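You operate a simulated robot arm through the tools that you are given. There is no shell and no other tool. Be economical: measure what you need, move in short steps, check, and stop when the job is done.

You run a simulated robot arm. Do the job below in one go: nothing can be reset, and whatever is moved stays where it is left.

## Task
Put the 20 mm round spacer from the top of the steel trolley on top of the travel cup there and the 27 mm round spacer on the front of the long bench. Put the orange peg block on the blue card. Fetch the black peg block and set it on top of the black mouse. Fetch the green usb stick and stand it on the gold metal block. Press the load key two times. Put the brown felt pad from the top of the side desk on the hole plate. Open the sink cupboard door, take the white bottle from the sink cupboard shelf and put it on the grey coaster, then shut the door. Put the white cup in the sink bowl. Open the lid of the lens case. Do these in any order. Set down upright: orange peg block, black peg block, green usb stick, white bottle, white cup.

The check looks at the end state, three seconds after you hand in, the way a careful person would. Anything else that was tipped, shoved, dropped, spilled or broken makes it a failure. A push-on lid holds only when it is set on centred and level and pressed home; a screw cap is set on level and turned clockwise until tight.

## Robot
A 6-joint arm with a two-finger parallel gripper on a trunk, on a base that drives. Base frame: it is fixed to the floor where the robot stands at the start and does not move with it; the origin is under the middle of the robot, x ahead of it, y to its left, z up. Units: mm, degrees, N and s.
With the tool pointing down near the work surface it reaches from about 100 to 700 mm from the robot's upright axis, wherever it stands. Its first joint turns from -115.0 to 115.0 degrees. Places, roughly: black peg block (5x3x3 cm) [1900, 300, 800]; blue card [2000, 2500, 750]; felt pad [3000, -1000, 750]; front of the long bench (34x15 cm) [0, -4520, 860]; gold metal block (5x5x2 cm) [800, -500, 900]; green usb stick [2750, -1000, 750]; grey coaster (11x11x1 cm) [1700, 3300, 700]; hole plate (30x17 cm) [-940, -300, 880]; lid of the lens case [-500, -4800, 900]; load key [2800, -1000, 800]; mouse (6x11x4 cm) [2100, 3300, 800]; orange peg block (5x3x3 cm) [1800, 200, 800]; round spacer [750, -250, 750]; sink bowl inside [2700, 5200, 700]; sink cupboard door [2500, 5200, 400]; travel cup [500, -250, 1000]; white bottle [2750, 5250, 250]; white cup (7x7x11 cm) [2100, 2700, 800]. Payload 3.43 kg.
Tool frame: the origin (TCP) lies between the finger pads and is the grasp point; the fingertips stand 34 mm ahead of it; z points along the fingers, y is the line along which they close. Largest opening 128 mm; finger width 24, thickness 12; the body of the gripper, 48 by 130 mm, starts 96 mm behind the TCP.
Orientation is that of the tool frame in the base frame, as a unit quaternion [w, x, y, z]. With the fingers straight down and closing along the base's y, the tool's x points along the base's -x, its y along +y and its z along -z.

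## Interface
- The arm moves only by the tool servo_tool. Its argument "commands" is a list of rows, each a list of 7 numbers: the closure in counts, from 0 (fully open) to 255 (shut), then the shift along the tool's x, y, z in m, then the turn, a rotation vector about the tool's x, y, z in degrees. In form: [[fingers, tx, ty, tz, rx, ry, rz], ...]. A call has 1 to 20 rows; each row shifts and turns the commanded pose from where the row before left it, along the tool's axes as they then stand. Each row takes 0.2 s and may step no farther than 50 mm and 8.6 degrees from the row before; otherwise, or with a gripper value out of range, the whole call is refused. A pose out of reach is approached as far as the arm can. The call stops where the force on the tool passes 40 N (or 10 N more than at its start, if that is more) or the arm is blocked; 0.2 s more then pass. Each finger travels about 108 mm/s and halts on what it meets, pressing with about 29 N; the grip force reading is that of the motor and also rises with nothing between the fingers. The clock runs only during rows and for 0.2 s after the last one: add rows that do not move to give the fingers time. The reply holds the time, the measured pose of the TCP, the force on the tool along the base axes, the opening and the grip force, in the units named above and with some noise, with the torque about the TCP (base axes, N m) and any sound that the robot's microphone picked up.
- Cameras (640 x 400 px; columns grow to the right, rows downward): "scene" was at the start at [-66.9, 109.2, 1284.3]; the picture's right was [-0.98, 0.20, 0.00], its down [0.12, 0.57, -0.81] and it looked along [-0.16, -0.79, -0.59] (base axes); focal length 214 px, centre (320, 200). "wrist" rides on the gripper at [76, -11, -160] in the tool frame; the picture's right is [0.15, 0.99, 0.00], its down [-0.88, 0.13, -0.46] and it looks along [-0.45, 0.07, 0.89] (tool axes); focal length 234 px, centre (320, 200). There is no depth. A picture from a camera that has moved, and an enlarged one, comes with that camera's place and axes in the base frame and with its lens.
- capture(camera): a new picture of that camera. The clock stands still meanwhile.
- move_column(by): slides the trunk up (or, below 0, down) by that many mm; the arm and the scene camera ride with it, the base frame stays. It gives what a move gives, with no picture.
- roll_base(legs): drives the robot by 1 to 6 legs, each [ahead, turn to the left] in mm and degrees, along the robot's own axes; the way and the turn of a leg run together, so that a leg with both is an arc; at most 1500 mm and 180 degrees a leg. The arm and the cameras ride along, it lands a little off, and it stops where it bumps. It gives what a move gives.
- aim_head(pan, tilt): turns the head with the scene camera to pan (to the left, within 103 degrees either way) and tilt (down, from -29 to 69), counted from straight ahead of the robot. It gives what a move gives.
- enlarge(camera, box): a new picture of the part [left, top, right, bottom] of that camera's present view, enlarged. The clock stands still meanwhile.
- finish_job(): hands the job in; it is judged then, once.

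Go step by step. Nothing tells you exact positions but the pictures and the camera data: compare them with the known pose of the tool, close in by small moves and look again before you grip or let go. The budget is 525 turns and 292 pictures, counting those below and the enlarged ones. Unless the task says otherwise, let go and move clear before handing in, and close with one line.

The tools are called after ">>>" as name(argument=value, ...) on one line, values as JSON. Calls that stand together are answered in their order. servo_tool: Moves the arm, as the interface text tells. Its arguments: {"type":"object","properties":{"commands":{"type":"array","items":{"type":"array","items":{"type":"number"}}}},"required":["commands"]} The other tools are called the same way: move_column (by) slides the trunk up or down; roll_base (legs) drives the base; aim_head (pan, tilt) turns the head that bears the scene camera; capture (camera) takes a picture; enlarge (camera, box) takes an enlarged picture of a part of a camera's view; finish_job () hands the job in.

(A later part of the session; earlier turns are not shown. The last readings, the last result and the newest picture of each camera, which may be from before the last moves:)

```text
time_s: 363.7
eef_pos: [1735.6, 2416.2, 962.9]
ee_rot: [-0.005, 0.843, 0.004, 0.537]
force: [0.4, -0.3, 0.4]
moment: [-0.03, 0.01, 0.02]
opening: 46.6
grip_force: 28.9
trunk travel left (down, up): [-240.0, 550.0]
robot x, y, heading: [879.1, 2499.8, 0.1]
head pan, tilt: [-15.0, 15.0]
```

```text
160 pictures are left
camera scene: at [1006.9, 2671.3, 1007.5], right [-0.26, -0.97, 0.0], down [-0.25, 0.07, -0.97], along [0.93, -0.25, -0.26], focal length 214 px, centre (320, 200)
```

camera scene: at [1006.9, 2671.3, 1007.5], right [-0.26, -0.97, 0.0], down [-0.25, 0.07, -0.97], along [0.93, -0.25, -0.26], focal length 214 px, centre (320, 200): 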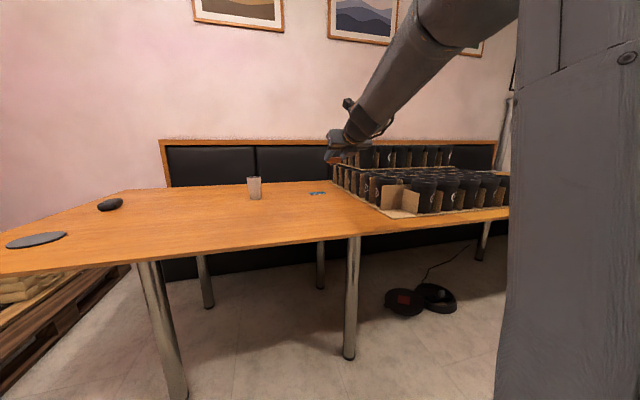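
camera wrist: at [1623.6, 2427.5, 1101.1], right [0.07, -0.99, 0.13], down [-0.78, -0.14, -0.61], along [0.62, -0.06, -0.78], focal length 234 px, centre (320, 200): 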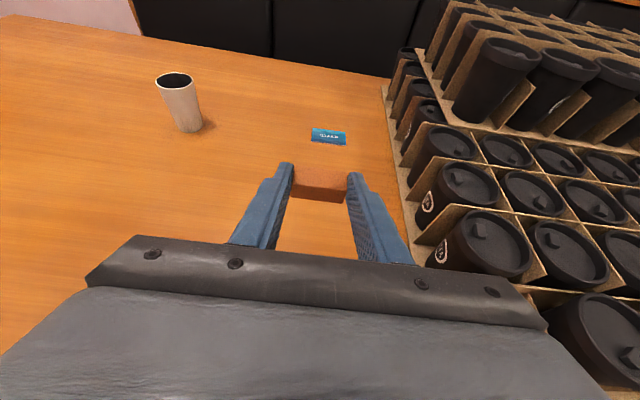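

>>> roll_base(legs=[[330, 0]])

>>> servo_tool(commands=[[210, 0, 0.023, 0, 0, 0, 0], [210, 0, 0, 0, 0, 0, 0]])

>>> move_column(by=-110)

>>> capture(camera="wrist")

>>> enlarge(camera="scene", box=[260, 100, 420, 220])

```text
time_s: 365.9
eef_pos: [2071.2, 2420.3, 962.9]
ee_rot: [-0.005, 0.843, 0.005, 0.538]
force: [0.1, -0.1, 0.1]
moment: [-0.01, 0.01, -0.02]
opening: 46.8
grip_force: 29.1
trunk travel left (down, up): [-240.0, 550.0]
robot x, y, heading: [1214.4, 2498.2, 0.2]
head pan, tilt: [-15.0, 15.0]
```

```text
time_s: 366.5
eef_pos: [2071.0, 2396.3, 962.3]
ee_rot: [-0.005, 0.843, 0.004, 0.538]
force: [-0.1, -0.8, -0.4]
moment: [0.0, 0.01, 0.0]
opening: 46.7
grip_force: 29.0
trunk travel left (down, up): [-240.0, 550.0]
robot x, y, heading: [1215.2, 2497.9, 0.0]
head pan, tilt: [-15.0, 15.0]
```

```text
time_s: 367.9
eef_pos: [2071.9, 2396.6, 854.0]
ee_rot: [-0.006, 0.843, 0.006, 0.538]
force: [0.5, 0.3, -0.8]
moment: [0.0, 0.05, 0.02]
opening: 46.5
grip_force: 28.9
trunk travel left (down, up): [-130.0, 660.0]
robot x, y, heading: [1219.0, 2500.5, 0.3]
head pan, tilt: [-15.0, 15.0]
```

```text
159 pictures are left
camera wrist: at [1959.2, 2406.9, 991.1], right [0.08, -0.99, 0.13], down [-0.78, -0.14, -0.61], along [0.62, -0.06, -0.78], focal length 234 px, centre (320, 200)
```

wrist: 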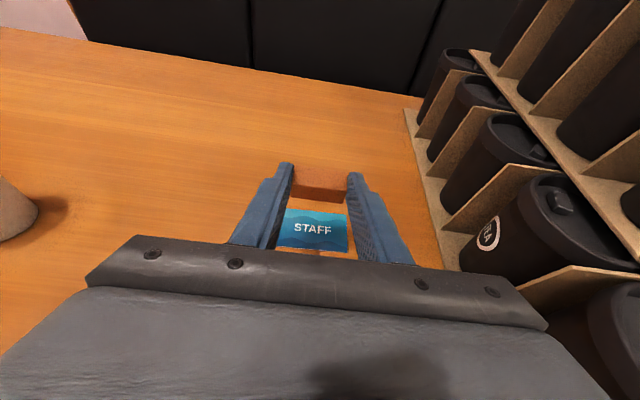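

```text
3.33 times, centred on (340, 160) of scene
camera zoom: at [1372.3, 2672.0, 897.5], right [-0.26, -0.97, 0.0], down [-0.25, 0.07, -0.97], along [0.93, -0.25, -0.26], focal length 715 px, centre (253, 333)
```

zoom: 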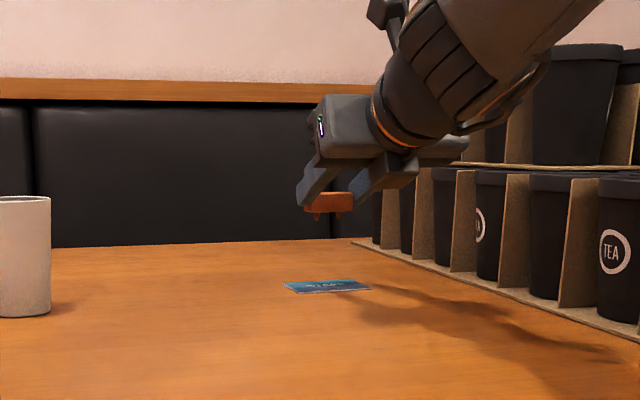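

>>> servo_tool(commands=[[210, -0.0203, 0.0015, 0.0156, 0, 0, 0], [210, -0.0203, 0.0015, 0.0156, 0, 0, 0], [210, 0, 0, 0, 0, 0, 0]])

>>> enlarge(camera="scene", box=[290, 120, 390, 200])

>>> enlarge(camera="wrist", box=[230, 130, 410, 260])

```text
time_s: 368.7
eef_pos: [2081.5, 2393.0, 803.2]
ee_rot: [-0.005, 0.843, 0.005, 0.537]
force: [0.1, -0.1, -0.5]
moment: [-0.02, 0.0, 0.01]
opening: 46.8
grip_force: 28.8
trunk travel left (down, up): [-130.0, 660.0]
robot x, y, heading: [1211.7, 2499.0, 0.1]
head pan, tilt: [-15.0, 15.0]
```

```text
5.00 times, centred on (340, 160) of scene
camera zoom: at [1372.2, 2672.0, 897.5], right [-0.26, -0.97, 0.0], down [-0.25, 0.07, -0.97], along [0.93, -0.25, -0.26], focal length 1072 px, centre (220, 400)
```

zoom: 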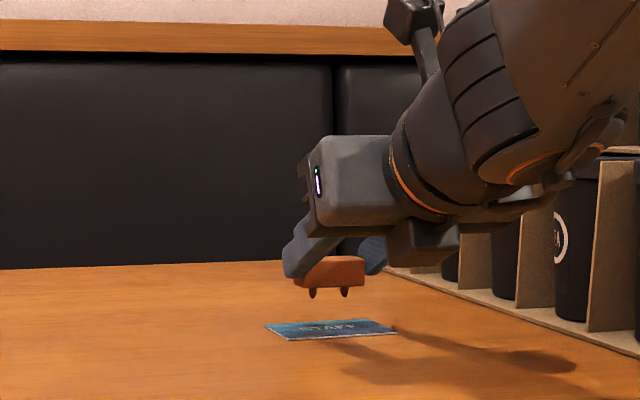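

```text
3.08 times, centred on (320, 195) of wrist
camera zoom: at [1970.2, 2403.8, 940.6], right [0.08, -0.99, 0.13], down [-0.78, -0.14, -0.61], along [0.62, -0.06, -0.79], focal length 720 px, centre (320, 215)
```

zoom: 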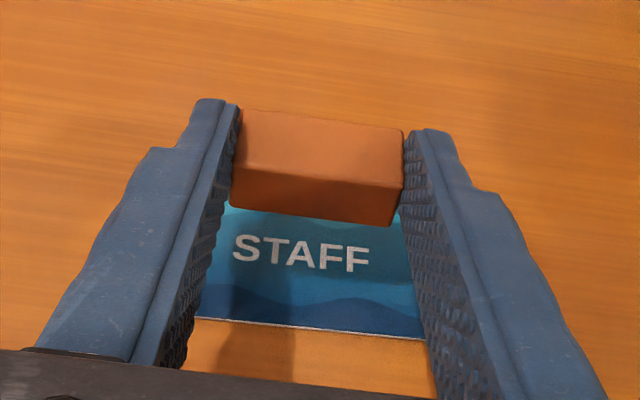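

>>> servo_tool(commands=[[210, -0.0091, 0, 0.0042, 0, 0, 0], [210, 0, 0, 0, 0, 0, 0]])

>>> enlarge(camera="scene", box=[310, 140, 370, 190])

```text
time_s: 369.3
eef_pos: [2082.6, 2395.0, 792.8]
ee_rot: [-0.005, 0.844, 0.005, 0.537]
force: [0.0, -1.0, -0.7]
moment: [-0.02, 0.03, 0.01]
opening: 46.5
grip_force: 28.8
trunk travel left (down, up): [-130.0, 660.0]
robot x, y, heading: [1212.8, 2499.7, -0.2]
head pan, tilt: [-15.0, 15.0]
```

```text
8.00 times, centred on (340, 165) of scene
camera zoom: at [1372.2, 2672.0, 897.5], right [-0.26, -0.97, 0.0], down [-0.25, 0.07, -0.97], along [0.93, -0.25, -0.26], focal length 1716 px, centre (160, 480)
```

zoom: 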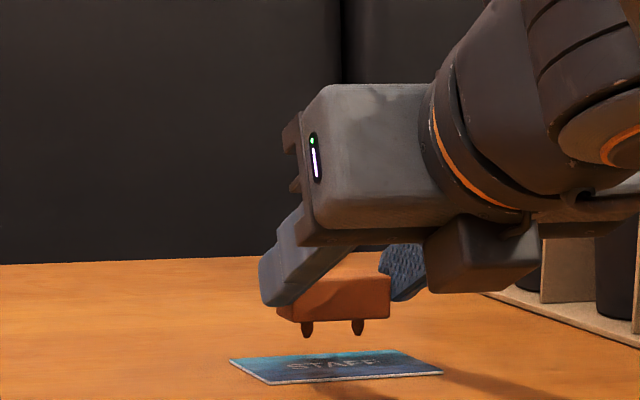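

>>> servo_tool(commands=[[210, -0.0027, 0, 0.0013, 0, 0, 0], [210, -0.0027, 0, 0.0013, 0, 0, 0], [210, 0, 0, 0, 0, 0, 0]])

>>> enlarge(camera="scene", box=[310, 140, 370, 190])

```text
time_s: 370.1
eef_pos: [2082.6, 2395.1, 786.9]
ee_rot: [-0.006, 0.843, 0.005, 0.538]
force: [-0.1, 0.7, -0.1]
moment: [0.02, 0.05, -0.04]
opening: 46.3
grip_force: 28.8
trunk travel left (down, up): [-130.0, 660.0]
robot x, y, heading: [1216.6, 2498.1, 0.1]
head pan, tilt: [-15.0, 15.0]
```

```text
8.00 times, centred on (340, 165) of scene
camera zoom: at [1372.2, 2672.0, 897.5], right [-0.26, -0.97, 0.0], down [-0.25, 0.07, -0.97], along [0.93, -0.25, -0.26], focal length 1716 px, centre (160, 480)
```

zoom: 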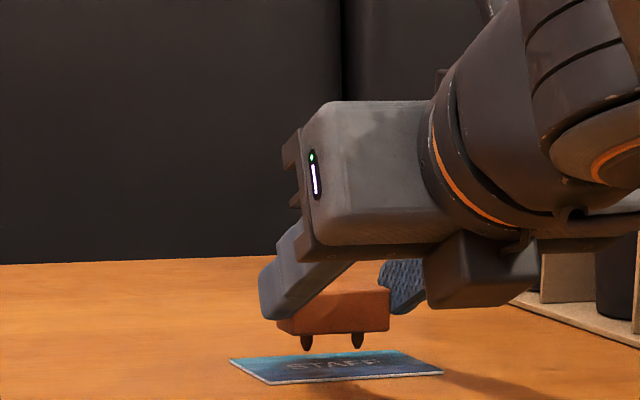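

>>> servo_tool(commands=[[210, -0.0018, 0, 0.0008, 0, 0, 0], [210, -0.0018, 0, 0.0008, 0, 0, 0], [210, -0.0018, 0, 0.0008, 0, 0, 0], [210, 0, 0, 0, 0, 0, 0]])

>>> enlarge(camera="scene", box=[310, 140, 370, 190])

```text
time_s: 371.1
eef_pos: [2082.4, 2393.9, 781.3]
ee_rot: [-0.005, 0.843, 0.006, 0.537]
force: [0.7, 0.2, 0.2]
moment: [0.01, -0.03, -0.05]
opening: 46.4
grip_force: 29.0
trunk travel left (down, up): [-130.0, 660.0]
robot x, y, heading: [1212.6, 2498.9, 0.0]
head pan, tilt: [-15.0, 15.0]
```

```text
8.00 times, centred on (340, 165) of scene
camera zoom: at [1372.2, 2672.0, 897.5], right [-0.26, -0.97, 0.0], down [-0.25, 0.07, -0.97], along [0.93, -0.25, -0.26], focal length 1716 px, centre (160, 480)
```

zoom: 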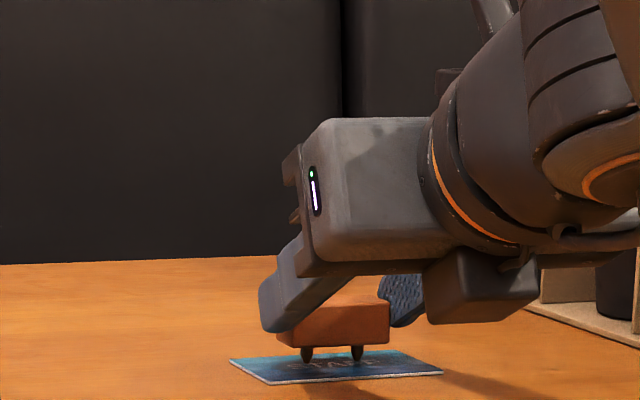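

>>> servo_tool(commands=[[210, -0.0014, 0, 0.0006, 0, 0, 0], [210, -0.0014, 0, 0.0006, 0, 0, 0], [210, 0, 0, 0, 0, 0, 0]])

```text
time_s: 371.9
eef_pos: [2082.7, 2395.4, 779.4]
ee_rot: [-0.004, 0.843, 0.004, 0.538]
force: [0.8, -0.6, 13.2]
moment: [-0.06, -0.35, -0.02]
opening: 46.3
grip_force: 28.7
trunk travel left (down, up): [-130.0, 660.0]
robot x, y, heading: [1214.7, 2500.0, 0.0]
head pan, tilt: [-15.0, 15.0]
```

>>> servo_tool(commands=[[210, 0.0005, 0, -0.0002, 0, 0, 0], [165, 0, 0, 0, 0, 0, 0], [160, 0, 0, 0, 0, 0, 0], [155, 0, 0, 0, 0, 0, 0], [150, 0, 0, 0, 0, 0, 0], [140, 0, 0, 0, 0, 0, 0], [130, 0, 0, 0, 0, 0, 0], [130, 0, 0, 0, 0, 0, 0]])

>>> enlarge(camera="scene", box=[310, 140, 370, 190])

>>> enlarge(camera="wrist", box=[230, 130, 410, 260])

```text
time_s: 373.7
eef_pos: [2083.1, 2393.9, 777.9]
ee_rot: [-0.005, 0.843, 0.005, 0.538]
force: [1.3, -0.6, -0.1]
moment: [-0.02, 0.0, -0.01]
opening: 62.5
grip_force: 0.1
trunk travel left (down, up): [-130.0, 660.0]
robot x, y, heading: [1216.4, 2498.0, 0.2]
head pan, tilt: [-15.0, 15.0]
```

```text
8.00 times, centred on (340, 165) of scene
camera zoom: at [1372.2, 2672.0, 897.5], right [-0.26, -0.97, 0.0], down [-0.25, 0.07, -0.97], along [0.93, -0.25, -0.26], focal length 1716 px, centre (160, 480)
```

zoom: 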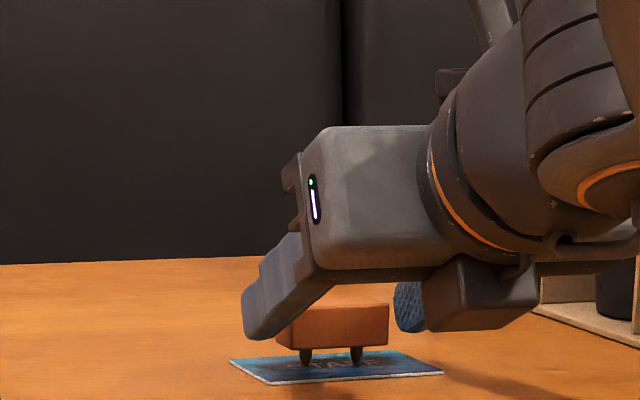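

```text
3.08 times, centred on (320, 195) of wrist
camera zoom: at [1970.1, 2404.2, 916.2], right [0.08, -0.99, 0.13], down [-0.78, -0.14, -0.61], along [0.62, -0.06, -0.78], focal length 720 px, centre (320, 215)
```

zoom: 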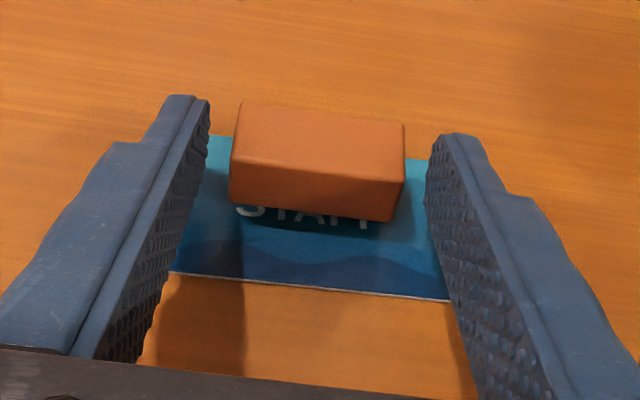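

>>> servo_tool(commands=[[130, 0, 0, -0.03, 0, 0, 0], [130, 0, 0, -0.04, 0, 0, 0], [130, 0, 0, -0.04, 0, 0, 0], [130, 0.03, 0, -0.02, 0, 0, 0], [130, 0.04, 0, 0, 0, 0, 0]])

>>> enlarge(camera="scene", box=[290, 120, 390, 200])

```text
time_s: 374.9
eef_pos: [1995.2, 2392.2, 898.6]
ee_rot: [-0.005, 0.844, 0.005, 0.537]
force: [0.0, 1.0, 0.5]
moment: [-0.01, 0.01, 0.01]
opening: 62.8
grip_force: 0.1
trunk travel left (down, up): [-130.0, 660.0]
robot x, y, heading: [1214.6, 2501.7, 0.0]
head pan, tilt: [-15.0, 15.0]
```

```text
5.00 times, centred on (340, 160) of scene
camera zoom: at [1372.2, 2672.0, 897.5], right [-0.26, -0.97, 0.0], down [-0.25, 0.07, -0.97], along [0.93, -0.25, -0.26], focal length 1072 px, centre (220, 400)
```

zoom: 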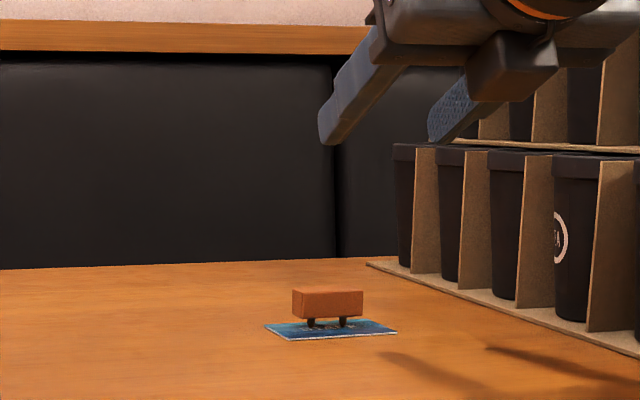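

>>> roll_base(legs=[[-350, 0]])

>>> move_column(by=400)

>>> servo_tool(commands=[[0, 0, 0, 0, 0, -8.2, 0], [0, 0, 0, 0, 0, -8.2, 0], [0, 0, 0, 0, 0, -8.2, 0], [0, 0, 0, 0, 0, -8.2, 0], [0, 0, 0, 0, 0, -8.2, 0], [0, 0, 0, 0, 0, -8.2, 0], [0, 0, 0, 0, 0, -8.2, 0], [0, 0, 0, 0, 0, -7.6, 0]])

```text
time_s: 377.2
eef_pos: [1649.0, 2396.5, 898.2]
ee_rot: [-0.008, 0.844, 0.009, 0.537]
force: [-0.4, -0.7, -0.2]
moment: [0.01, -0.02, -0.03]
opening: 62.7
grip_force: 0.1
trunk travel left (down, up): [-130.0, 660.0]
robot x, y, heading: [867.2, 2498.4, 0.4]
head pan, tilt: [-15.0, 15.0]
```

```text
time_s: 381.0
eef_pos: [1647.6, 2396.0, 1297.9]
ee_rot: [-0.007, 0.843, 0.008, 0.537]
force: [-0.1, 0.1, 0.4]
moment: [0.0, 0.04, 0.03]
opening: 62.8
grip_force: 0.2
trunk travel left (down, up): [-530.0, 260.0]
robot x, y, heading: [866.1, 2498.6, 0.6]
head pan, tilt: [-15.0, 15.0]
```

```text
time_s: 382.8
eef_pos: [1606.7, 2403.0, 1265.1]
ee_rot: [0.0, 1.0, 0.012, 0.0]
force: [0.5, -0.2, -0.4]
moment: [0.03, -0.01, -0.02]
opening: 128.1
grip_force: 0.0
out of reach, approached as far as the arm can: row 7, 8
trunk travel left (down, up): [-530.0, 260.0]
robot x, y, heading: [867.8, 2494.4, 0.6]
head pan, tilt: [-15.0, 15.0]
```

>>> roll_base(legs=[[0, 23], [415, 0], [0, -23.5]])

>>> aim_head(pan=0, tilt=40)

>>> capture(camera="scene")

>>> capture(camera="wrist")

```text
time_s: 387.8
eef_pos: [1986.4, 2561.0, 1264.2]
ee_rot: [-0.002, 1.0, 0.005, 0.002]
force: [-0.8, 0.3, -0.3]
moment: [0.01, -0.03, 0.02]
opening: 128.1
grip_force: 0.1
trunk travel left (down, up): [-530.0, 260.0]
robot x, y, heading: [1247.7, 2663.1, -0.2]
head pan, tilt: [-15.0, 15.0]
```

```text
time_s: 388.7
eef_pos: [1986.5, 2559.6, 1263.5]
ee_rot: [-0.001, 1.0, 0.005, 0.001]
force: [0.3, -1.1, -0.6]
moment: [-0.04, -0.01, -0.02]
opening: 127.7
grip_force: 0.0
trunk travel left (down, up): [-530.0, 260.0]
robot x, y, heading: [1248.1, 2664.8, -0.4]
head pan, tilt: [0.0, 40.0]
```

```text
149 pictures are left
camera scene: at [1289.4, 2858.8, 1258.0], right [0.0, -1.0, 0.0], down [-0.64, 0.0, -0.77], along [0.77, 0.0, -0.64], focal length 214 px, centre (320, 200)
```

scene: 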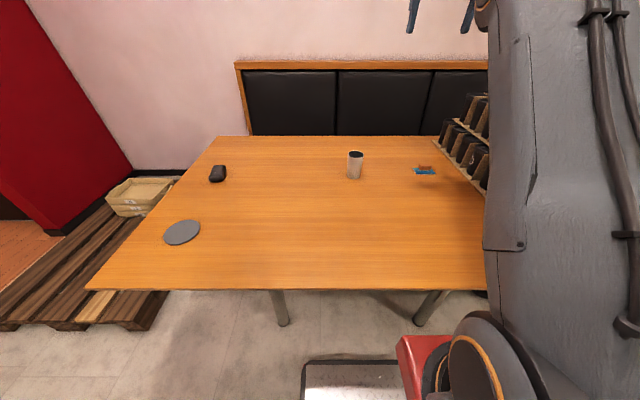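

```text
148 pictures are left
camera wrist: at [2061.6, 2572.2, 1425.6], right [0.16, -0.99, 0.0], down [-0.88, -0.14, 0.45], along [-0.45, -0.07, -0.89], focal length 234 px, centre (320, 200)
```

wrist: 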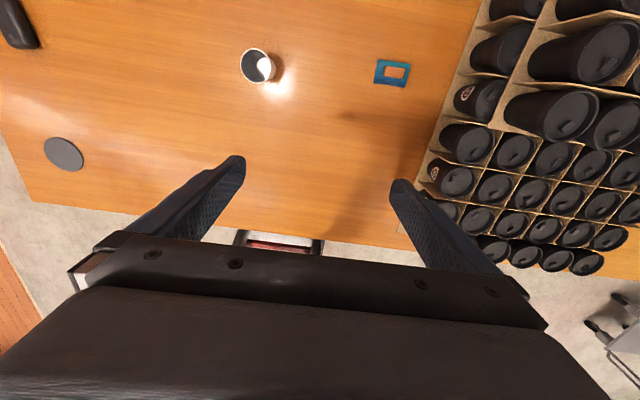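

>>> roll_base(legs=[[0, 0.4], [100, 0]])

>>> servo_tool(commands=[[0, -0.008, -0.038, 0, 0, 0, 0], [0, -0.008, -0.038, 0, 0, 0, 0], [0, -0.009, -0.038, 0, 0, 0, 0], [0, -0.009, -0.037, 0, 0, 0, 0], [0, 0, 0, 0.045, 0, 6.7, 0], [0, 0, 0, 0.045, 0, 6.7, 0], [0, 0, 0, 0.045, 0, 6.6, 0], [0, 0, 0, 0, 0, 0, 0]])

```text
time_s: 390.1
eef_pos: [2088.7, 2565.8, 1263.1]
ee_rot: [0.0, 1.0, 0.009, 0.001]
force: [0.2, 0.0, 0.5]
moment: [-0.01, -0.01, -0.02]
opening: 128.2
grip_force: 0.0
trunk travel left (down, up): [-530.0, 260.0]
robot x, y, heading: [1350.0, 2664.9, 0.2]
head pan, tilt: [0.0, 40.0]
```

```text
time_s: 391.9
eef_pos: [2058.5, 2604.2, 1129.9]
ee_rot: [-0.002, 0.984, 0.008, 0.176]
force: [-0.4, 0.1, 1.2]
moment: [-0.01, 0.01, 0.04]
opening: 127.9
grip_force: 0.0
out of reach, approached as far as the arm can: row 1, 2, 3, 4, 5
trunk travel left (down, up): [-530.0, 260.0]
robot x, y, heading: [1351.2, 2664.3, -0.0]
head pan, tilt: [0.0, 40.0]
```

>>> servo_tool(commands=[[0, -0.0128, -0.0214, 0.0316, 0, 0, 0], [0, -0.0128, -0.0214, 0.0316, 0, 0, 0], [0, -0.0128, -0.0214, 0.0316, 0, 0, 0], [0, -0.0128, -0.0214, 0.0316, 0, 0, 0], [0, -0.0128, -0.0214, 0.0316, 0, 0, 0], [0, 0, 0, 0, 0, 0, 0]])

>>> capture(camera="wrist")

>>> enlarge(camera="scene", box=[260, 80, 440, 210])

```text
time_s: 393.3
eef_pos: [2045.6, 2650.2, 952.5]
ee_rot: [-0.012, 0.984, 0.016, 0.177]
force: [0.2, 0.0, 0.1]
moment: [0.02, -0.02, 0.0]
opening: 127.9
grip_force: 0.2
out of reach, approached as far as the arm can: row 2, 3, 4, 5
trunk travel left (down, up): [-530.0, 260.0]
robot x, y, heading: [1348.1, 2662.7, 0.5]
head pan, tilt: [0.0, 40.0]
```

```text
147 pictures are left
camera wrist: at [2061.0, 2659.4, 1131.3], right [0.17, -0.98, 0.03], down [-0.98, -0.17, 0.12], along [-0.11, -0.05, -0.99], focal length 234 px, centre (320, 200)
```

wrist: 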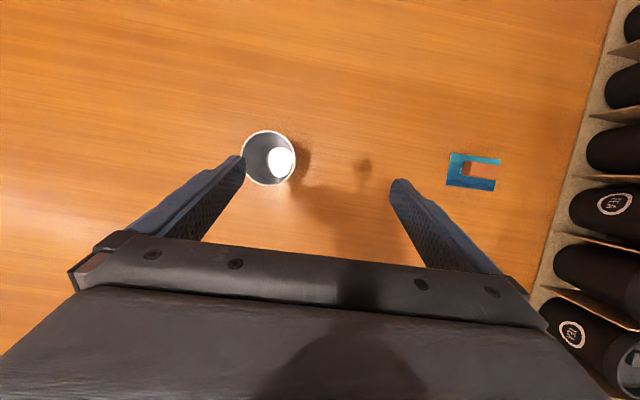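

```text
3.08 times, centred on (350, 145) of scene
camera zoom: at [1389.3, 2859.7, 1258.0], right [0.01, -1.0, 0.0], down [-0.64, 0.0, -0.77], along [0.77, 0.0, -0.64], focal length 660 px, centre (228, 369)
```

zoom: 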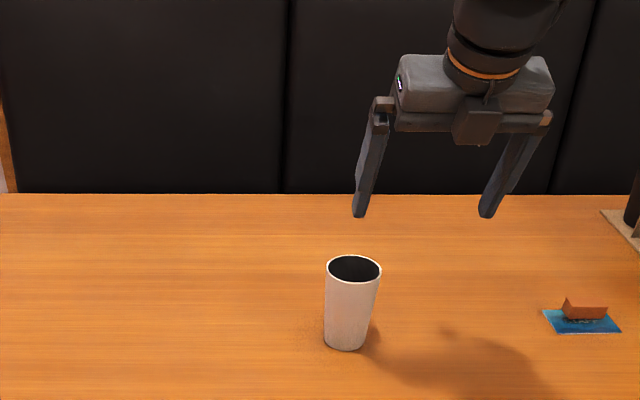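

>>> roll_base(legs=[[42, 0]])

>>> servo_tool(commands=[[0, -0.015, -0.03, -0.005, 0, 0, 0], [0, -0.015, -0.032, -0.005, 0, 0, 0], [0, 0, 0, 0, 0, 0, 0]])

>>> capture(camera="wrist")

```text
time_s: 394.2
eef_pos: [2086.4, 2650.7, 953.9]
ee_rot: [-0.013, 0.984, 0.015, 0.177]
force: [0.8, 0.9, -0.8]
moment: [-0.03, -0.02, 0.01]
opening: 127.8
grip_force: 0.1
trunk travel left (down, up): [-530.0, 260.0]
robot x, y, heading: [1392.7, 2666.8, 0.3]
head pan, tilt: [0.0, 40.0]
```

```text
time_s: 395.0
eef_pos: [2049.9, 2680.1, 948.1]
ee_rot: [-0.024, 0.983, 0.022, 0.178]
force: [-0.5, 0.1, -0.9]
moment: [-0.01, -0.01, -0.01]
opening: 128.0
grip_force: 0.1
out of reach, approached as far as the arm can: row 1, 2
trunk travel left (down, up): [-530.0, 260.0]
robot x, y, heading: [1388.7, 2664.1, 0.3]
head pan, tilt: [0.0, 40.0]
```

```text
145 pictures are left
camera wrist: at [2064.8, 2685.2, 1125.7], right [0.19, -0.98, 0.01], down [-0.98, -0.19, 0.11], along [-0.11, -0.03, -0.99], focal length 234 px, centre (320, 200)
```

wrist: 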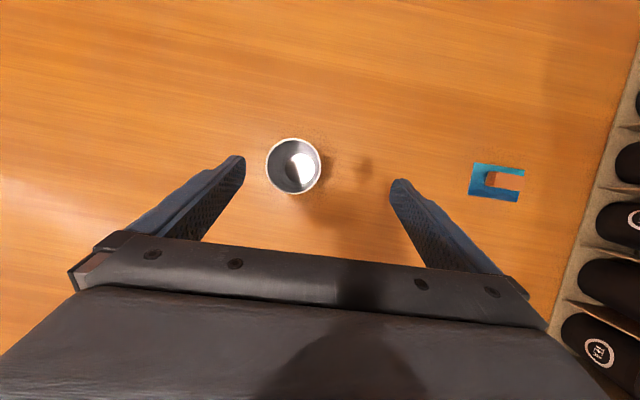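

>>> roll_base(legs=[[0, 2.9]])

>>> capture(camera="wrist")

```text
time_s: 395.8
eef_pos: [2048.9, 2713.8, 947.9]
ee_rot: [-0.029, 0.983, 0.048, 0.177]
force: [0.8, 0.1, -0.2]
moment: [0.02, 0.03, -0.01]
opening: 128.0
grip_force: 0.0
trunk travel left (down, up): [-530.0, 260.0]
robot x, y, heading: [1389.7, 2664.9, 3.0]
head pan, tilt: [0.0, 40.0]
```

```text
144 pictures are left
camera wrist: at [2063.0, 2719.6, 1125.8], right [0.24, -0.97, 0.01], down [-0.96, -0.24, 0.11], along [-0.1, -0.04, -0.99], focal length 234 px, centre (320, 200)
```

wrist: 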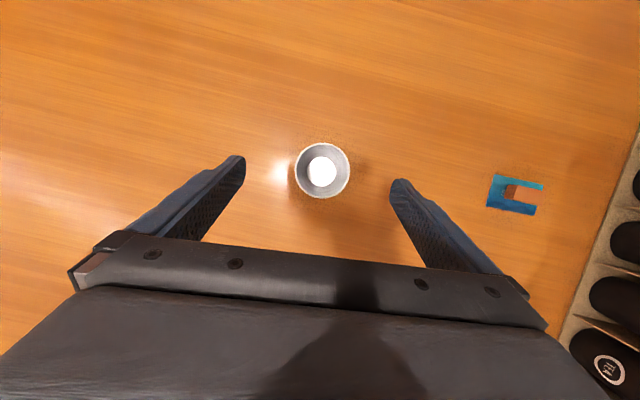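

>>> servo_tool(commands=[[0, -0.0076, 0.0015, 0.0281, 0, 0, 0], [0, -0.0076, 0.0015, 0.0281, 0, 0, 0], [0, -0.0076, 0.0015, 0.0281, 0, 0, 0], [0, 0, 0, 0, 0, 0, 0]])

>>> capture(camera="wrist")

>>> enlarge(camera="scene", box=[260, 80, 440, 210])

```text
time_s: 396.8
eef_pos: [2058.3, 2715.3, 861.2]
ee_rot: [-0.03, 0.983, 0.05, 0.177]
force: [-0.4, -0.2, -0.8]
moment: [-0.05, 0.0, 0.01]
opening: 127.7
grip_force: 0.1
trunk travel left (down, up): [-530.0, 260.0]
robot x, y, heading: [1386.5, 2667.6, 3.2]
head pan, tilt: [0.0, 40.0]
```

```text
143 pictures are left
camera wrist: at [2072.2, 2720.3, 1039.6], right [0.24, -0.97, 0.01], down [-0.96, -0.24, 0.11], along [-0.1, -0.04, -0.99], focal length 234 px, centre (320, 200)
```

wrist: 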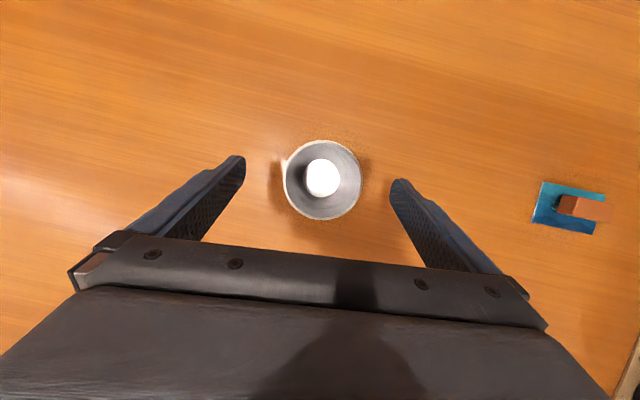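

```text
3.08 times, centred on (350, 145) of scene
camera zoom: at [1420.4, 2861.9, 1258.0], right [0.06, -1.0, 0.0], down [-0.64, -0.04, -0.77], along [0.76, 0.04, -0.64], focal length 660 px, centre (228, 369)
```

zoom: 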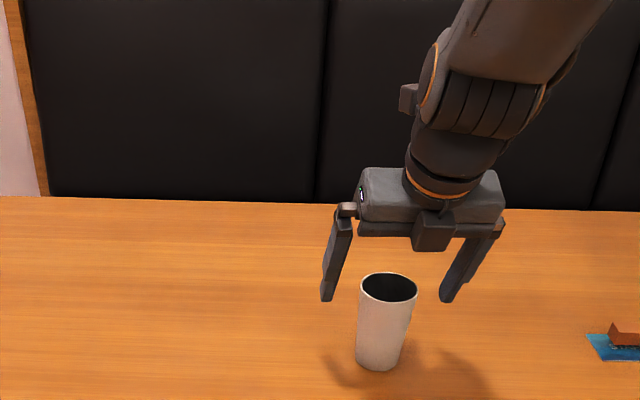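

>>> servo_tool(commands=[[0, -0.0076, 0.0015, 0.0281, 0, 0, 0], [60, 0, 0, 0, 0, 0, 0], [110, 0, 0, 0, 0, 0, 0], [150, 0, 0, 0, 0, 0, 0], [170, 0, 0, 0, 0, 0, 0], [170, 0, 0, 0, 0, 0, 0], [170, 0, 0, 0, 0, 0, 0]])

>>> enlarge(camera="scene", box=[260, 80, 440, 210])

>>> capture(camera="wrist")

```text
time_s: 398.4
eef_pos: [2059.4, 2714.8, 831.3]
ee_rot: [-0.03, 0.983, 0.048, 0.177]
force: [0.8, -0.4, -0.1]
moment: [0.03, -0.08, -0.04]
opening: 64.8
grip_force: 9.9
trunk travel left (down, up): [-530.0, 260.0]
robot x, y, heading: [1392.6, 2664.7, 3.2]
head pan, tilt: [0.0, 40.0]
```

```text
3.08 times, centred on (350, 145) of scene
camera zoom: at [1420.5, 2861.9, 1257.9], right [0.06, -1.0, 0.0], down [-0.64, -0.04, -0.77], along [0.76, 0.04, -0.64], focal length 660 px, centre (228, 369)
```

zoom: 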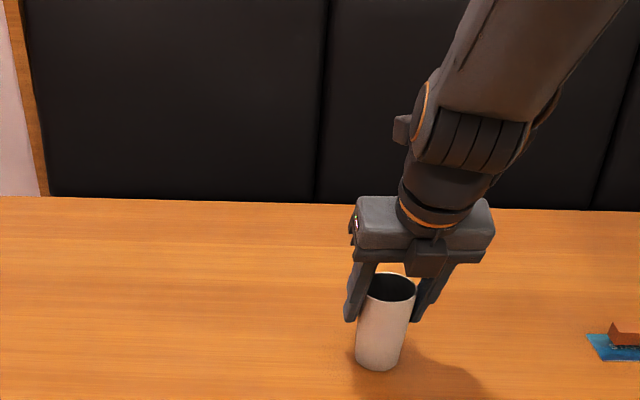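

```text
140 pictures are left
camera wrist: at [2074.6, 2721.0, 1009.8], right [0.24, -0.97, 0.01], down [-0.96, -0.24, 0.11], along [-0.1, -0.04, -0.99], focal length 234 px, centre (320, 200)
```

wrist: 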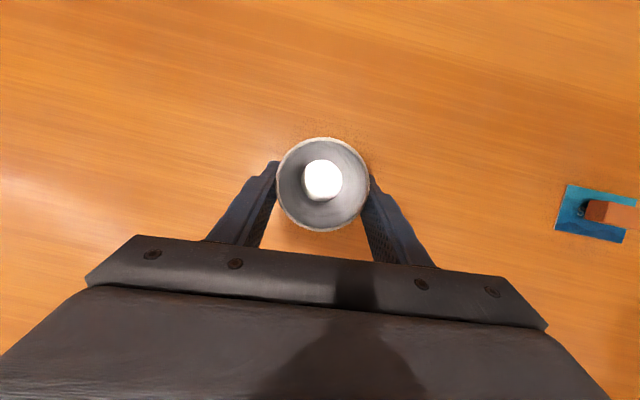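

>>> servo_tool(commands=[[190, 0, 0, 0, 0, 0, 0], [190, 0, 0, 0, 0, 0, 0], [190, 0.005, 0, -0.014, 0, 0, 0], [190, 0.01, 0, -0.028, 0, 0, 0], [190, 0.01, 0, -0.028, 0, 0, 0], [190, 0.01, 0, -0.028, 0, 0, 0]])

>>> enlarge(camera="scene", box=[260, 60, 440, 190])

```text
time_s: 399.8
eef_pos: [2058.4, 2710.5, 934.1]
ee_rot: [-0.03, 0.982, 0.049, 0.178]
force: [0.6, -0.6, -1.2]
moment: [-0.04, 0.04, 0.0]
opening: 64.9
grip_force: 10.4
trunk travel left (down, up): [-530.0, 260.0]
robot x, y, heading: [1392.0, 2661.7, 3.1]
head pan, tilt: [0.0, 40.0]
```

```text
3.08 times, centred on (350, 125) of scene
camera zoom: at [1420.8, 2861.9, 1257.9], right [0.06, -1.0, 0.0], down [-0.64, -0.04, -0.77], along [0.76, 0.04, -0.64], focal length 660 px, centre (228, 431)
```

zoom: 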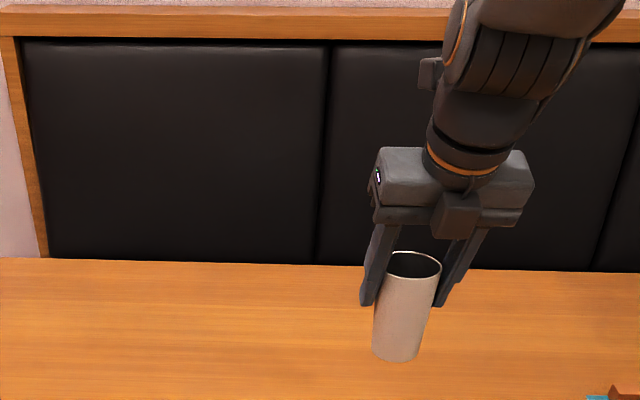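

>>> roll_base(legs=[[-600, 0], [0, 87], [1300, 0]])

>>> aim_head(pan=-20, tilt=20)

>>> capture(camera="scene")

```text
time_s: 413.0
eef_pos: [814.6, 4589.5, 934.6]
ee_rot: [-0.141, 0.691, 0.7, 0.111]
force: [-0.2, 0.2, -1.9]
moment: [0.01, 0.0, -0.03]
opening: 64.9
grip_force: 10.2
trunk travel left (down, up): [-530.0, 260.0]
robot x, y, heading: [807.4, 3922.2, 88.2]
head pan, tilt: [0.0, 40.0]
```

```text
time_s: 413.9
eef_pos: [814.9, 4590.0, 934.1]
ee_rot: [-0.141, 0.691, 0.7, 0.111]
force: [0.0, 0.9, -1.8]
moment: [-0.02, -0.02, -0.03]
opening: 64.8
grip_force: 10.4
trunk travel left (down, up): [-530.0, 260.0]
robot x, y, heading: [803.0, 3917.9, 88.6]
head pan, tilt: [-20.0, 20.0]
```

```text
138 pictures are left
camera scene: at [639.3, 3971.0, 1289.3], right [0.93, -0.37, 0.0], down [-0.13, -0.32, -0.94], along [0.35, 0.87, -0.34], focal length 214 px, centre (320, 200)
```

scene: 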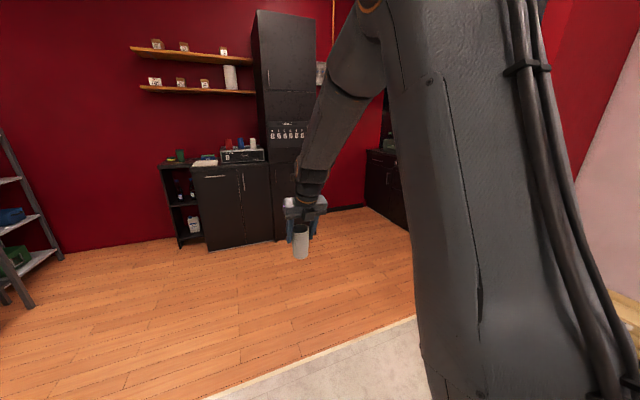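

>>> roll_base(legs=[[750, 0], [0, -88]])

>>> aim_head(pan=0, tilt=20)

>>> capture(camera="scene")

```text
time_s: 421.6
eef_pos: [1495.6, 4667.8, 934.4]
ee_rot: [-0.024, 0.984, 0.018, 0.178]
force: [-0.5, -0.1, -1.5]
moment: [0.0, 0.03, 0.01]
opening: 64.4
grip_force: 10.0
trunk travel left (down, up): [-530.0, 260.0]
robot x, y, heading: [824.3, 4664.2, -0.1]
head pan, tilt: [-20.0, 20.0]
```

```text
time_s: 422.5
eef_pos: [1496.7, 4668.8, 934.5]
ee_rot: [-0.024, 0.983, 0.018, 0.179]
force: [-0.1, 0.4, -0.3]
moment: [-0.03, -0.01, 0.03]
opening: 64.4
grip_force: 10.5
trunk travel left (down, up): [-530.0, 260.0]
robot x, y, heading: [827.4, 4664.0, -0.2]
head pan, tilt: [0.0, 20.0]
```

```text
137 pictures are left
camera scene: at [877.0, 4859.7, 1289.3], right [-0.01, -1.0, 0.0], down [-0.34, 0.0, -0.94], along [0.94, -0.01, -0.34], focal length 214 px, centre (320, 200)
```

scene: 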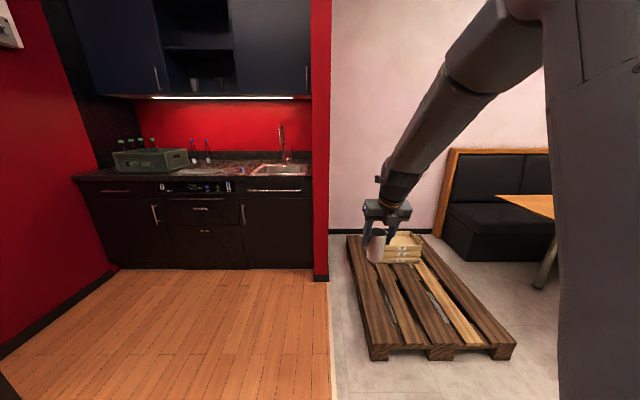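

>>> roll_base(legs=[[0, 40], [830, 0], [0, -40]])

>>> aim_head(pan=-10, tilt=25)

>>> capture(camera="scene")

```text
time_s: 430.6
eef_pos: [2119.1, 5210.4, 934.8]
ee_rot: [-0.025, 0.983, 0.027, 0.178]
force: [0.0, -0.3, -1.7]
moment: [0.0, 0.0, 0.0]
opening: 64.4
grip_force: 10.0
trunk travel left (down, up): [-530.0, 260.0]
robot x, y, heading: [1447.3, 5196.8, 0.7]
head pan, tilt: [0.0, 20.0]
```

```text
time_s: 431.3
eef_pos: [2119.4, 5211.3, 935.4]
ee_rot: [-0.025, 0.983, 0.027, 0.178]
force: [0.6, 0.6, -1.6]
moment: [0.0, 0.01, -0.02]
opening: 64.1
grip_force: 9.5
trunk travel left (down, up): [-530.0, 260.0]
robot x, y, heading: [1449.3, 5193.8, 0.6]
head pan, tilt: [-10.0, 25.0]
```

```text
136 pictures are left
camera scene: at [1494.8, 5375.4, 1281.3], right [-0.16, -0.99, 0.0], down [-0.42, 0.07, -0.91], along [0.89, -0.14, -0.42], focal length 214 px, centre (320, 200)
```

scene: 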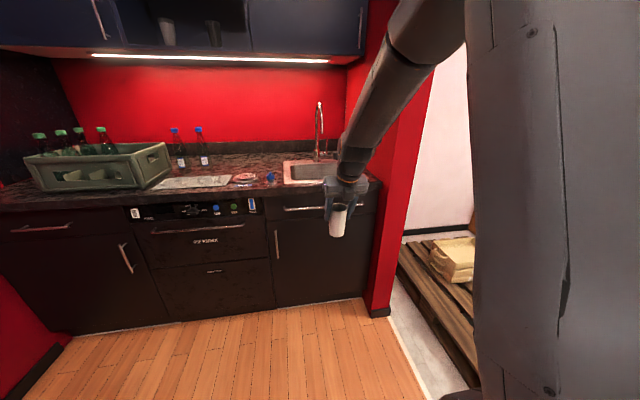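

>>> move_column(by=200)

>>> roll_base(legs=[[0, -0.6], [560, 0]])

>>> aim_head(pan=-10, tilt=45)

>>> capture(camera="scene")

>>> capture(camera="wrist")

```text
time_s: 433.5
eef_pos: [2119.4, 5211.2, 1134.5]
ee_rot: [-0.025, 0.983, 0.027, 0.178]
force: [-0.2, 0.3, -1.7]
moment: [0.02, 0.0, 0.0]
opening: 64.5
grip_force: 10.1
trunk travel left (down, up): [-730.0, 60.0]
robot x, y, heading: [1451.9, 5192.3, 0.8]
head pan, tilt: [-10.0, 25.0]
```

```text
time_s: 436.9
eef_pos: [2656.7, 5198.7, 1129.0]
ee_rot: [-0.026, 0.986, 0.017, 0.167]
force: [-0.2, -0.5, -1.4]
moment: [0.0, -0.03, 0.01]
opening: 65.4
grip_force: 10.1
trunk travel left (down, up): [-730.0, 60.0]
robot x, y, heading: [1991.5, 5196.3, -0.3]
head pan, tilt: [-10.0, 25.0]
stopped in leg 2: the force on the tool passed its limit at 68 N (the readings are from after the stop); the commanded pose is now the measured one
```

```text
time_s: 437.7
eef_pos: [2655.4, 5198.6, 1128.5]
ee_rot: [-0.025, 0.985, 0.017, 0.168]
force: [-0.3, -1.1, -3.2]
moment: [0.07, 0.01, -0.05]
opening: 65.6
grip_force: 9.9
trunk travel left (down, up): [-730.0, 60.0]
robot x, y, heading: [1991.1, 5193.2, -0.1]
head pan, tilt: [-10.0, 45.0]
```

```text
135 pictures are left
camera scene: at [1976.5, 5376.2, 1450.7], right [-0.18, -0.98, 0.0], down [-0.7, 0.13, -0.71], along [0.7, -0.13, -0.71], focal length 214 px, centre (320, 200)
```

scene: 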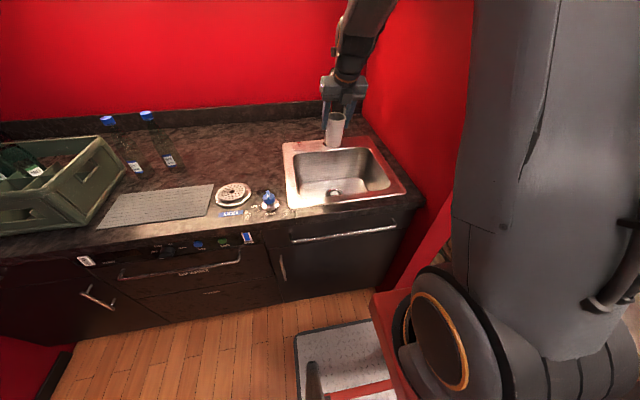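

```text
134 pictures are left
camera wrist: at [2676.0, 5203.5, 1306.7], right [0.18, -0.98, 0.0], down [-0.98, -0.18, 0.13], along [-0.13, -0.03, -0.99], focal length 234 px, centre (320, 200)
```

wrist: 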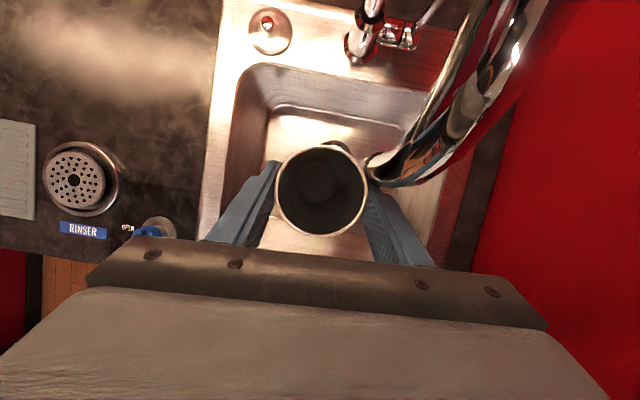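

>>> roll_base(legs=[[-80, 0]])

>>> roll_base(legs=[[0, 5.1]])

>>> capture(camera="wrist")

>>> enlarge(camera="scene", box=[240, 40, 440, 220])

```text
time_s: 438.8
eef_pos: [2575.0, 5197.4, 1129.8]
ee_rot: [-0.026, 0.985, 0.016, 0.168]
force: [0.3, 0.4, -2.6]
moment: [0.0, 0.0, 0.02]
opening: 65.5
grip_force: 9.7
trunk travel left (down, up): [-730.0, 60.0]
robot x, y, heading: [1914.2, 5193.6, -0.1]
head pan, tilt: [-10.0, 45.0]
```

```text
time_s: 439.7
eef_pos: [2571.6, 5257.1, 1129.4]
ee_rot: [-0.033, 0.983, 0.06, 0.168]
force: [0.0, 0.0, -2.3]
moment: [-0.01, 0.02, 0.01]
opening: 65.4
grip_force: 9.9
trunk travel left (down, up): [-730.0, 60.0]
robot x, y, heading: [1912.0, 5197.7, 4.8]
head pan, tilt: [-10.0, 45.0]
```

```text
133 pictures are left
camera wrist: at [2590.1, 5264.1, 1306.9], right [0.27, -0.96, 0.0], down [-0.96, -0.26, 0.13], along [-0.13, -0.04, -0.99], focal length 234 px, centre (320, 200)
```

wrist: 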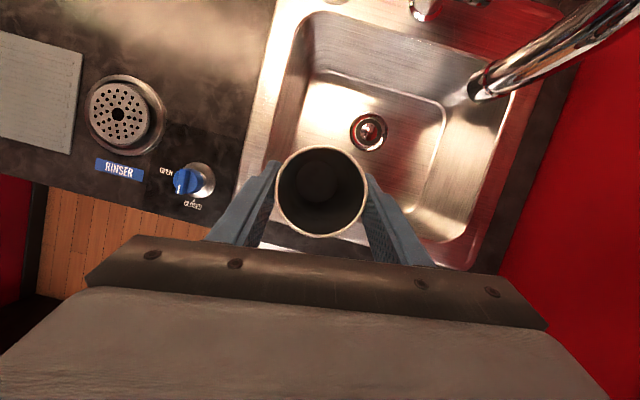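

```text
2.22 times, centred on (340, 130) of scene
camera zoom: at [1877.9, 5374.4, 1450.7], right [-0.09, -1.0, 0.0], down [-0.7, 0.06, -0.71], along [0.7, -0.06, -0.71], focal length 477 px, centre (276, 356)
```

zoom: 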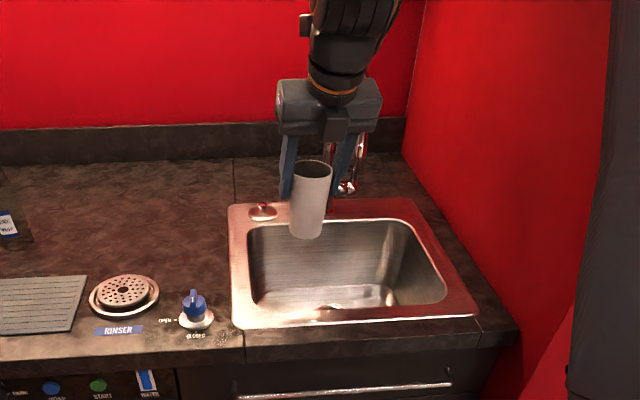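

>>> roll_base(legs=[[115, 0]])

>>> capture(camera="wrist")

```text
time_s: 440.9
eef_pos: [2684.2, 5268.3, 1129.8]
ee_rot: [-0.034, 0.983, 0.061, 0.167]
force: [0.3, 0.9, -0.9]
moment: [-0.02, 0.0, -0.01]
opening: 65.4
grip_force: 10.4
trunk travel left (down, up): [-730.0, 60.0]
robot x, y, heading: [2027.3, 5206.6, 4.7]
head pan, tilt: [-10.0, 45.0]
```

```text
131 pictures are left
camera wrist: at [2702.7, 5274.1, 1307.0], right [0.27, -0.96, 0.0], down [-0.96, -0.26, 0.13], along [-0.13, -0.04, -0.99], focal length 234 px, centre (320, 200)
```

wrist: 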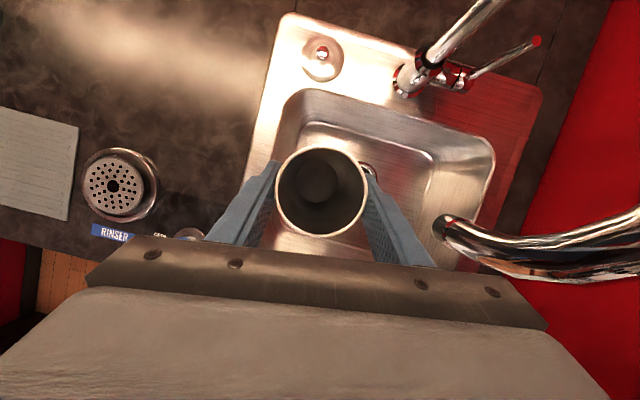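

>>> move_column(by=-200)

>>> capture(camera="wrist")

>>> capture(camera="scene")

```text
time_s: 443.1
eef_pos: [2684.2, 5267.6, 929.7]
ee_rot: [-0.033, 0.984, 0.061, 0.167]
force: [-0.1, 0.6, -1.2]
moment: [0.0, 0.02, 0.02]
opening: 65.4
grip_force: 10.1
trunk travel left (down, up): [-530.0, 260.0]
robot x, y, heading: [2021.2, 5206.9, 4.8]
head pan, tilt: [-10.0, 45.0]
```

```text
130 pictures are left
camera wrist: at [2702.9, 5274.1, 1107.1], right [0.27, -0.96, 0.0], down [-0.96, -0.26, 0.13], along [-0.13, -0.04, -0.99], focal length 234 px, centre (320, 200)
```

wrist: 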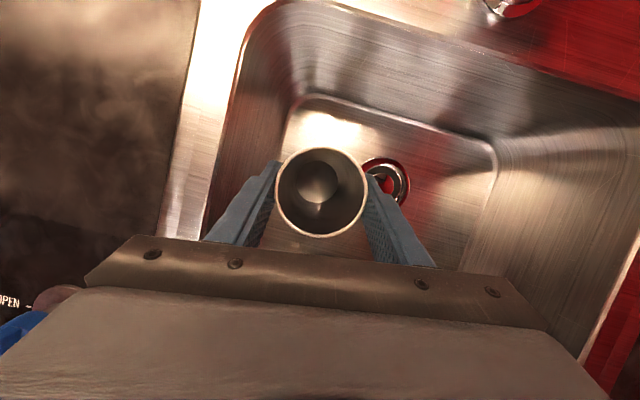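

```text
129 pictures are left
camera scene: at [2046.1, 5388.7, 1250.7], right [-0.09, -1.0, 0.0], down [-0.7, 0.06, -0.71], along [0.7, -0.06, -0.71], focal length 214 px, centre (320, 200)
```

scene: 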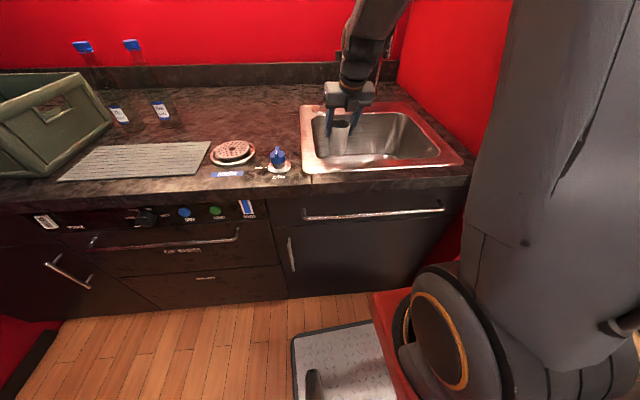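

>>> move_column(by=-90)

>>> enlarge(camera="scene", box=[270, 20, 470, 170])

```text
time_s: 444.3
eef_pos: [2684.8, 5268.3, 839.0]
ee_rot: [-0.032, 0.984, 0.061, 0.167]
force: [0.1, -0.7, -0.8]
moment: [0.03, 0.0, 0.01]
opening: 65.1
grip_force: 9.9
trunk travel left (down, up): [-440.0, 350.0]
robot x, y, heading: [2025.5, 5207.2, 4.8]
head pan, tilt: [-10.0, 45.0]
```

```text
2.67 times, centred on (370, 95) of scene
camera zoom: at [2071.1, 5390.8, 1160.7], right [-0.09, -1.0, 0.0], down [-0.7, 0.06, -0.71], along [0.7, -0.06, -0.71], focal length 572 px, centre (187, 480)
```

zoom: 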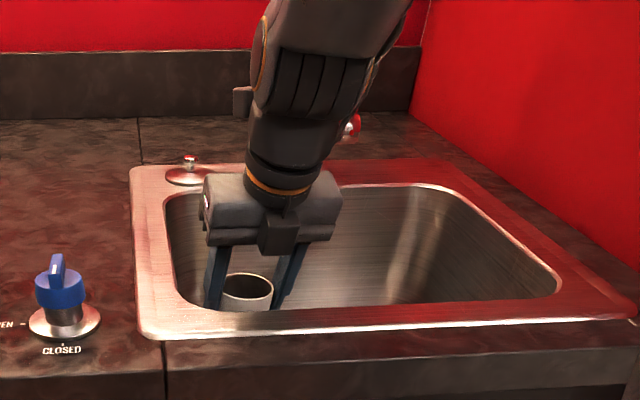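

>>> servo_tool(commands=[[190, -0.0033, 0.0004, 0.0094, 0, 0, 0], [190, -0.0033, 0.0004, 0.0094, 0, 0, 0], [190, 0, 0, 0, 0, 0, 0]])

```text
time_s: 445.1
eef_pos: [2684.4, 5268.5, 819.0]
ee_rot: [-0.033, 0.984, 0.061, 0.167]
force: [-0.2, 2.0, 8.0]
moment: [0.01, -0.09, 0.07]
opening: 64.5
grip_force: 9.8
trunk travel left (down, up): [-440.0, 350.0]
robot x, y, heading: [2030.9, 5206.5, 4.8]
head pan, tilt: [-10.0, 45.0]
```

>>> servo_tool(commands=[[190, -0.001, 0.0001, 0.0028, 0, 0, 0], [190, 0, 0, 0, 0, 0, 0]])

>>> capture(camera="wrist")

```text
time_s: 445.7
eef_pos: [2684.0, 5267.6, 816.8]
ee_rot: [-0.033, 0.984, 0.061, 0.167]
force: [0.6, 1.7, 7.3]
moment: [-0.08, -0.05, 0.01]
opening: 64.0
grip_force: 10.1
trunk travel left (down, up): [-440.0, 350.0]
robot x, y, heading: [2020.9, 5204.6, 5.0]
head pan, tilt: [-10.0, 45.0]
```

```text
127 pictures are left
camera wrist: at [2702.4, 5273.6, 994.3], right [0.27, -0.96, 0.0], down [-0.96, -0.26, 0.13], along [-0.13, -0.04, -0.99], focal length 234 px, centre (320, 200)
```

wrist: 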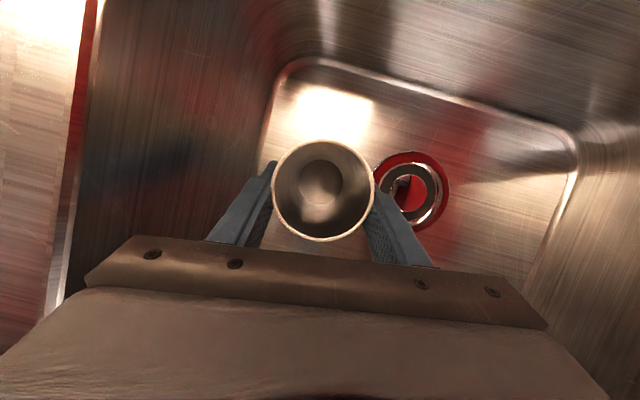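

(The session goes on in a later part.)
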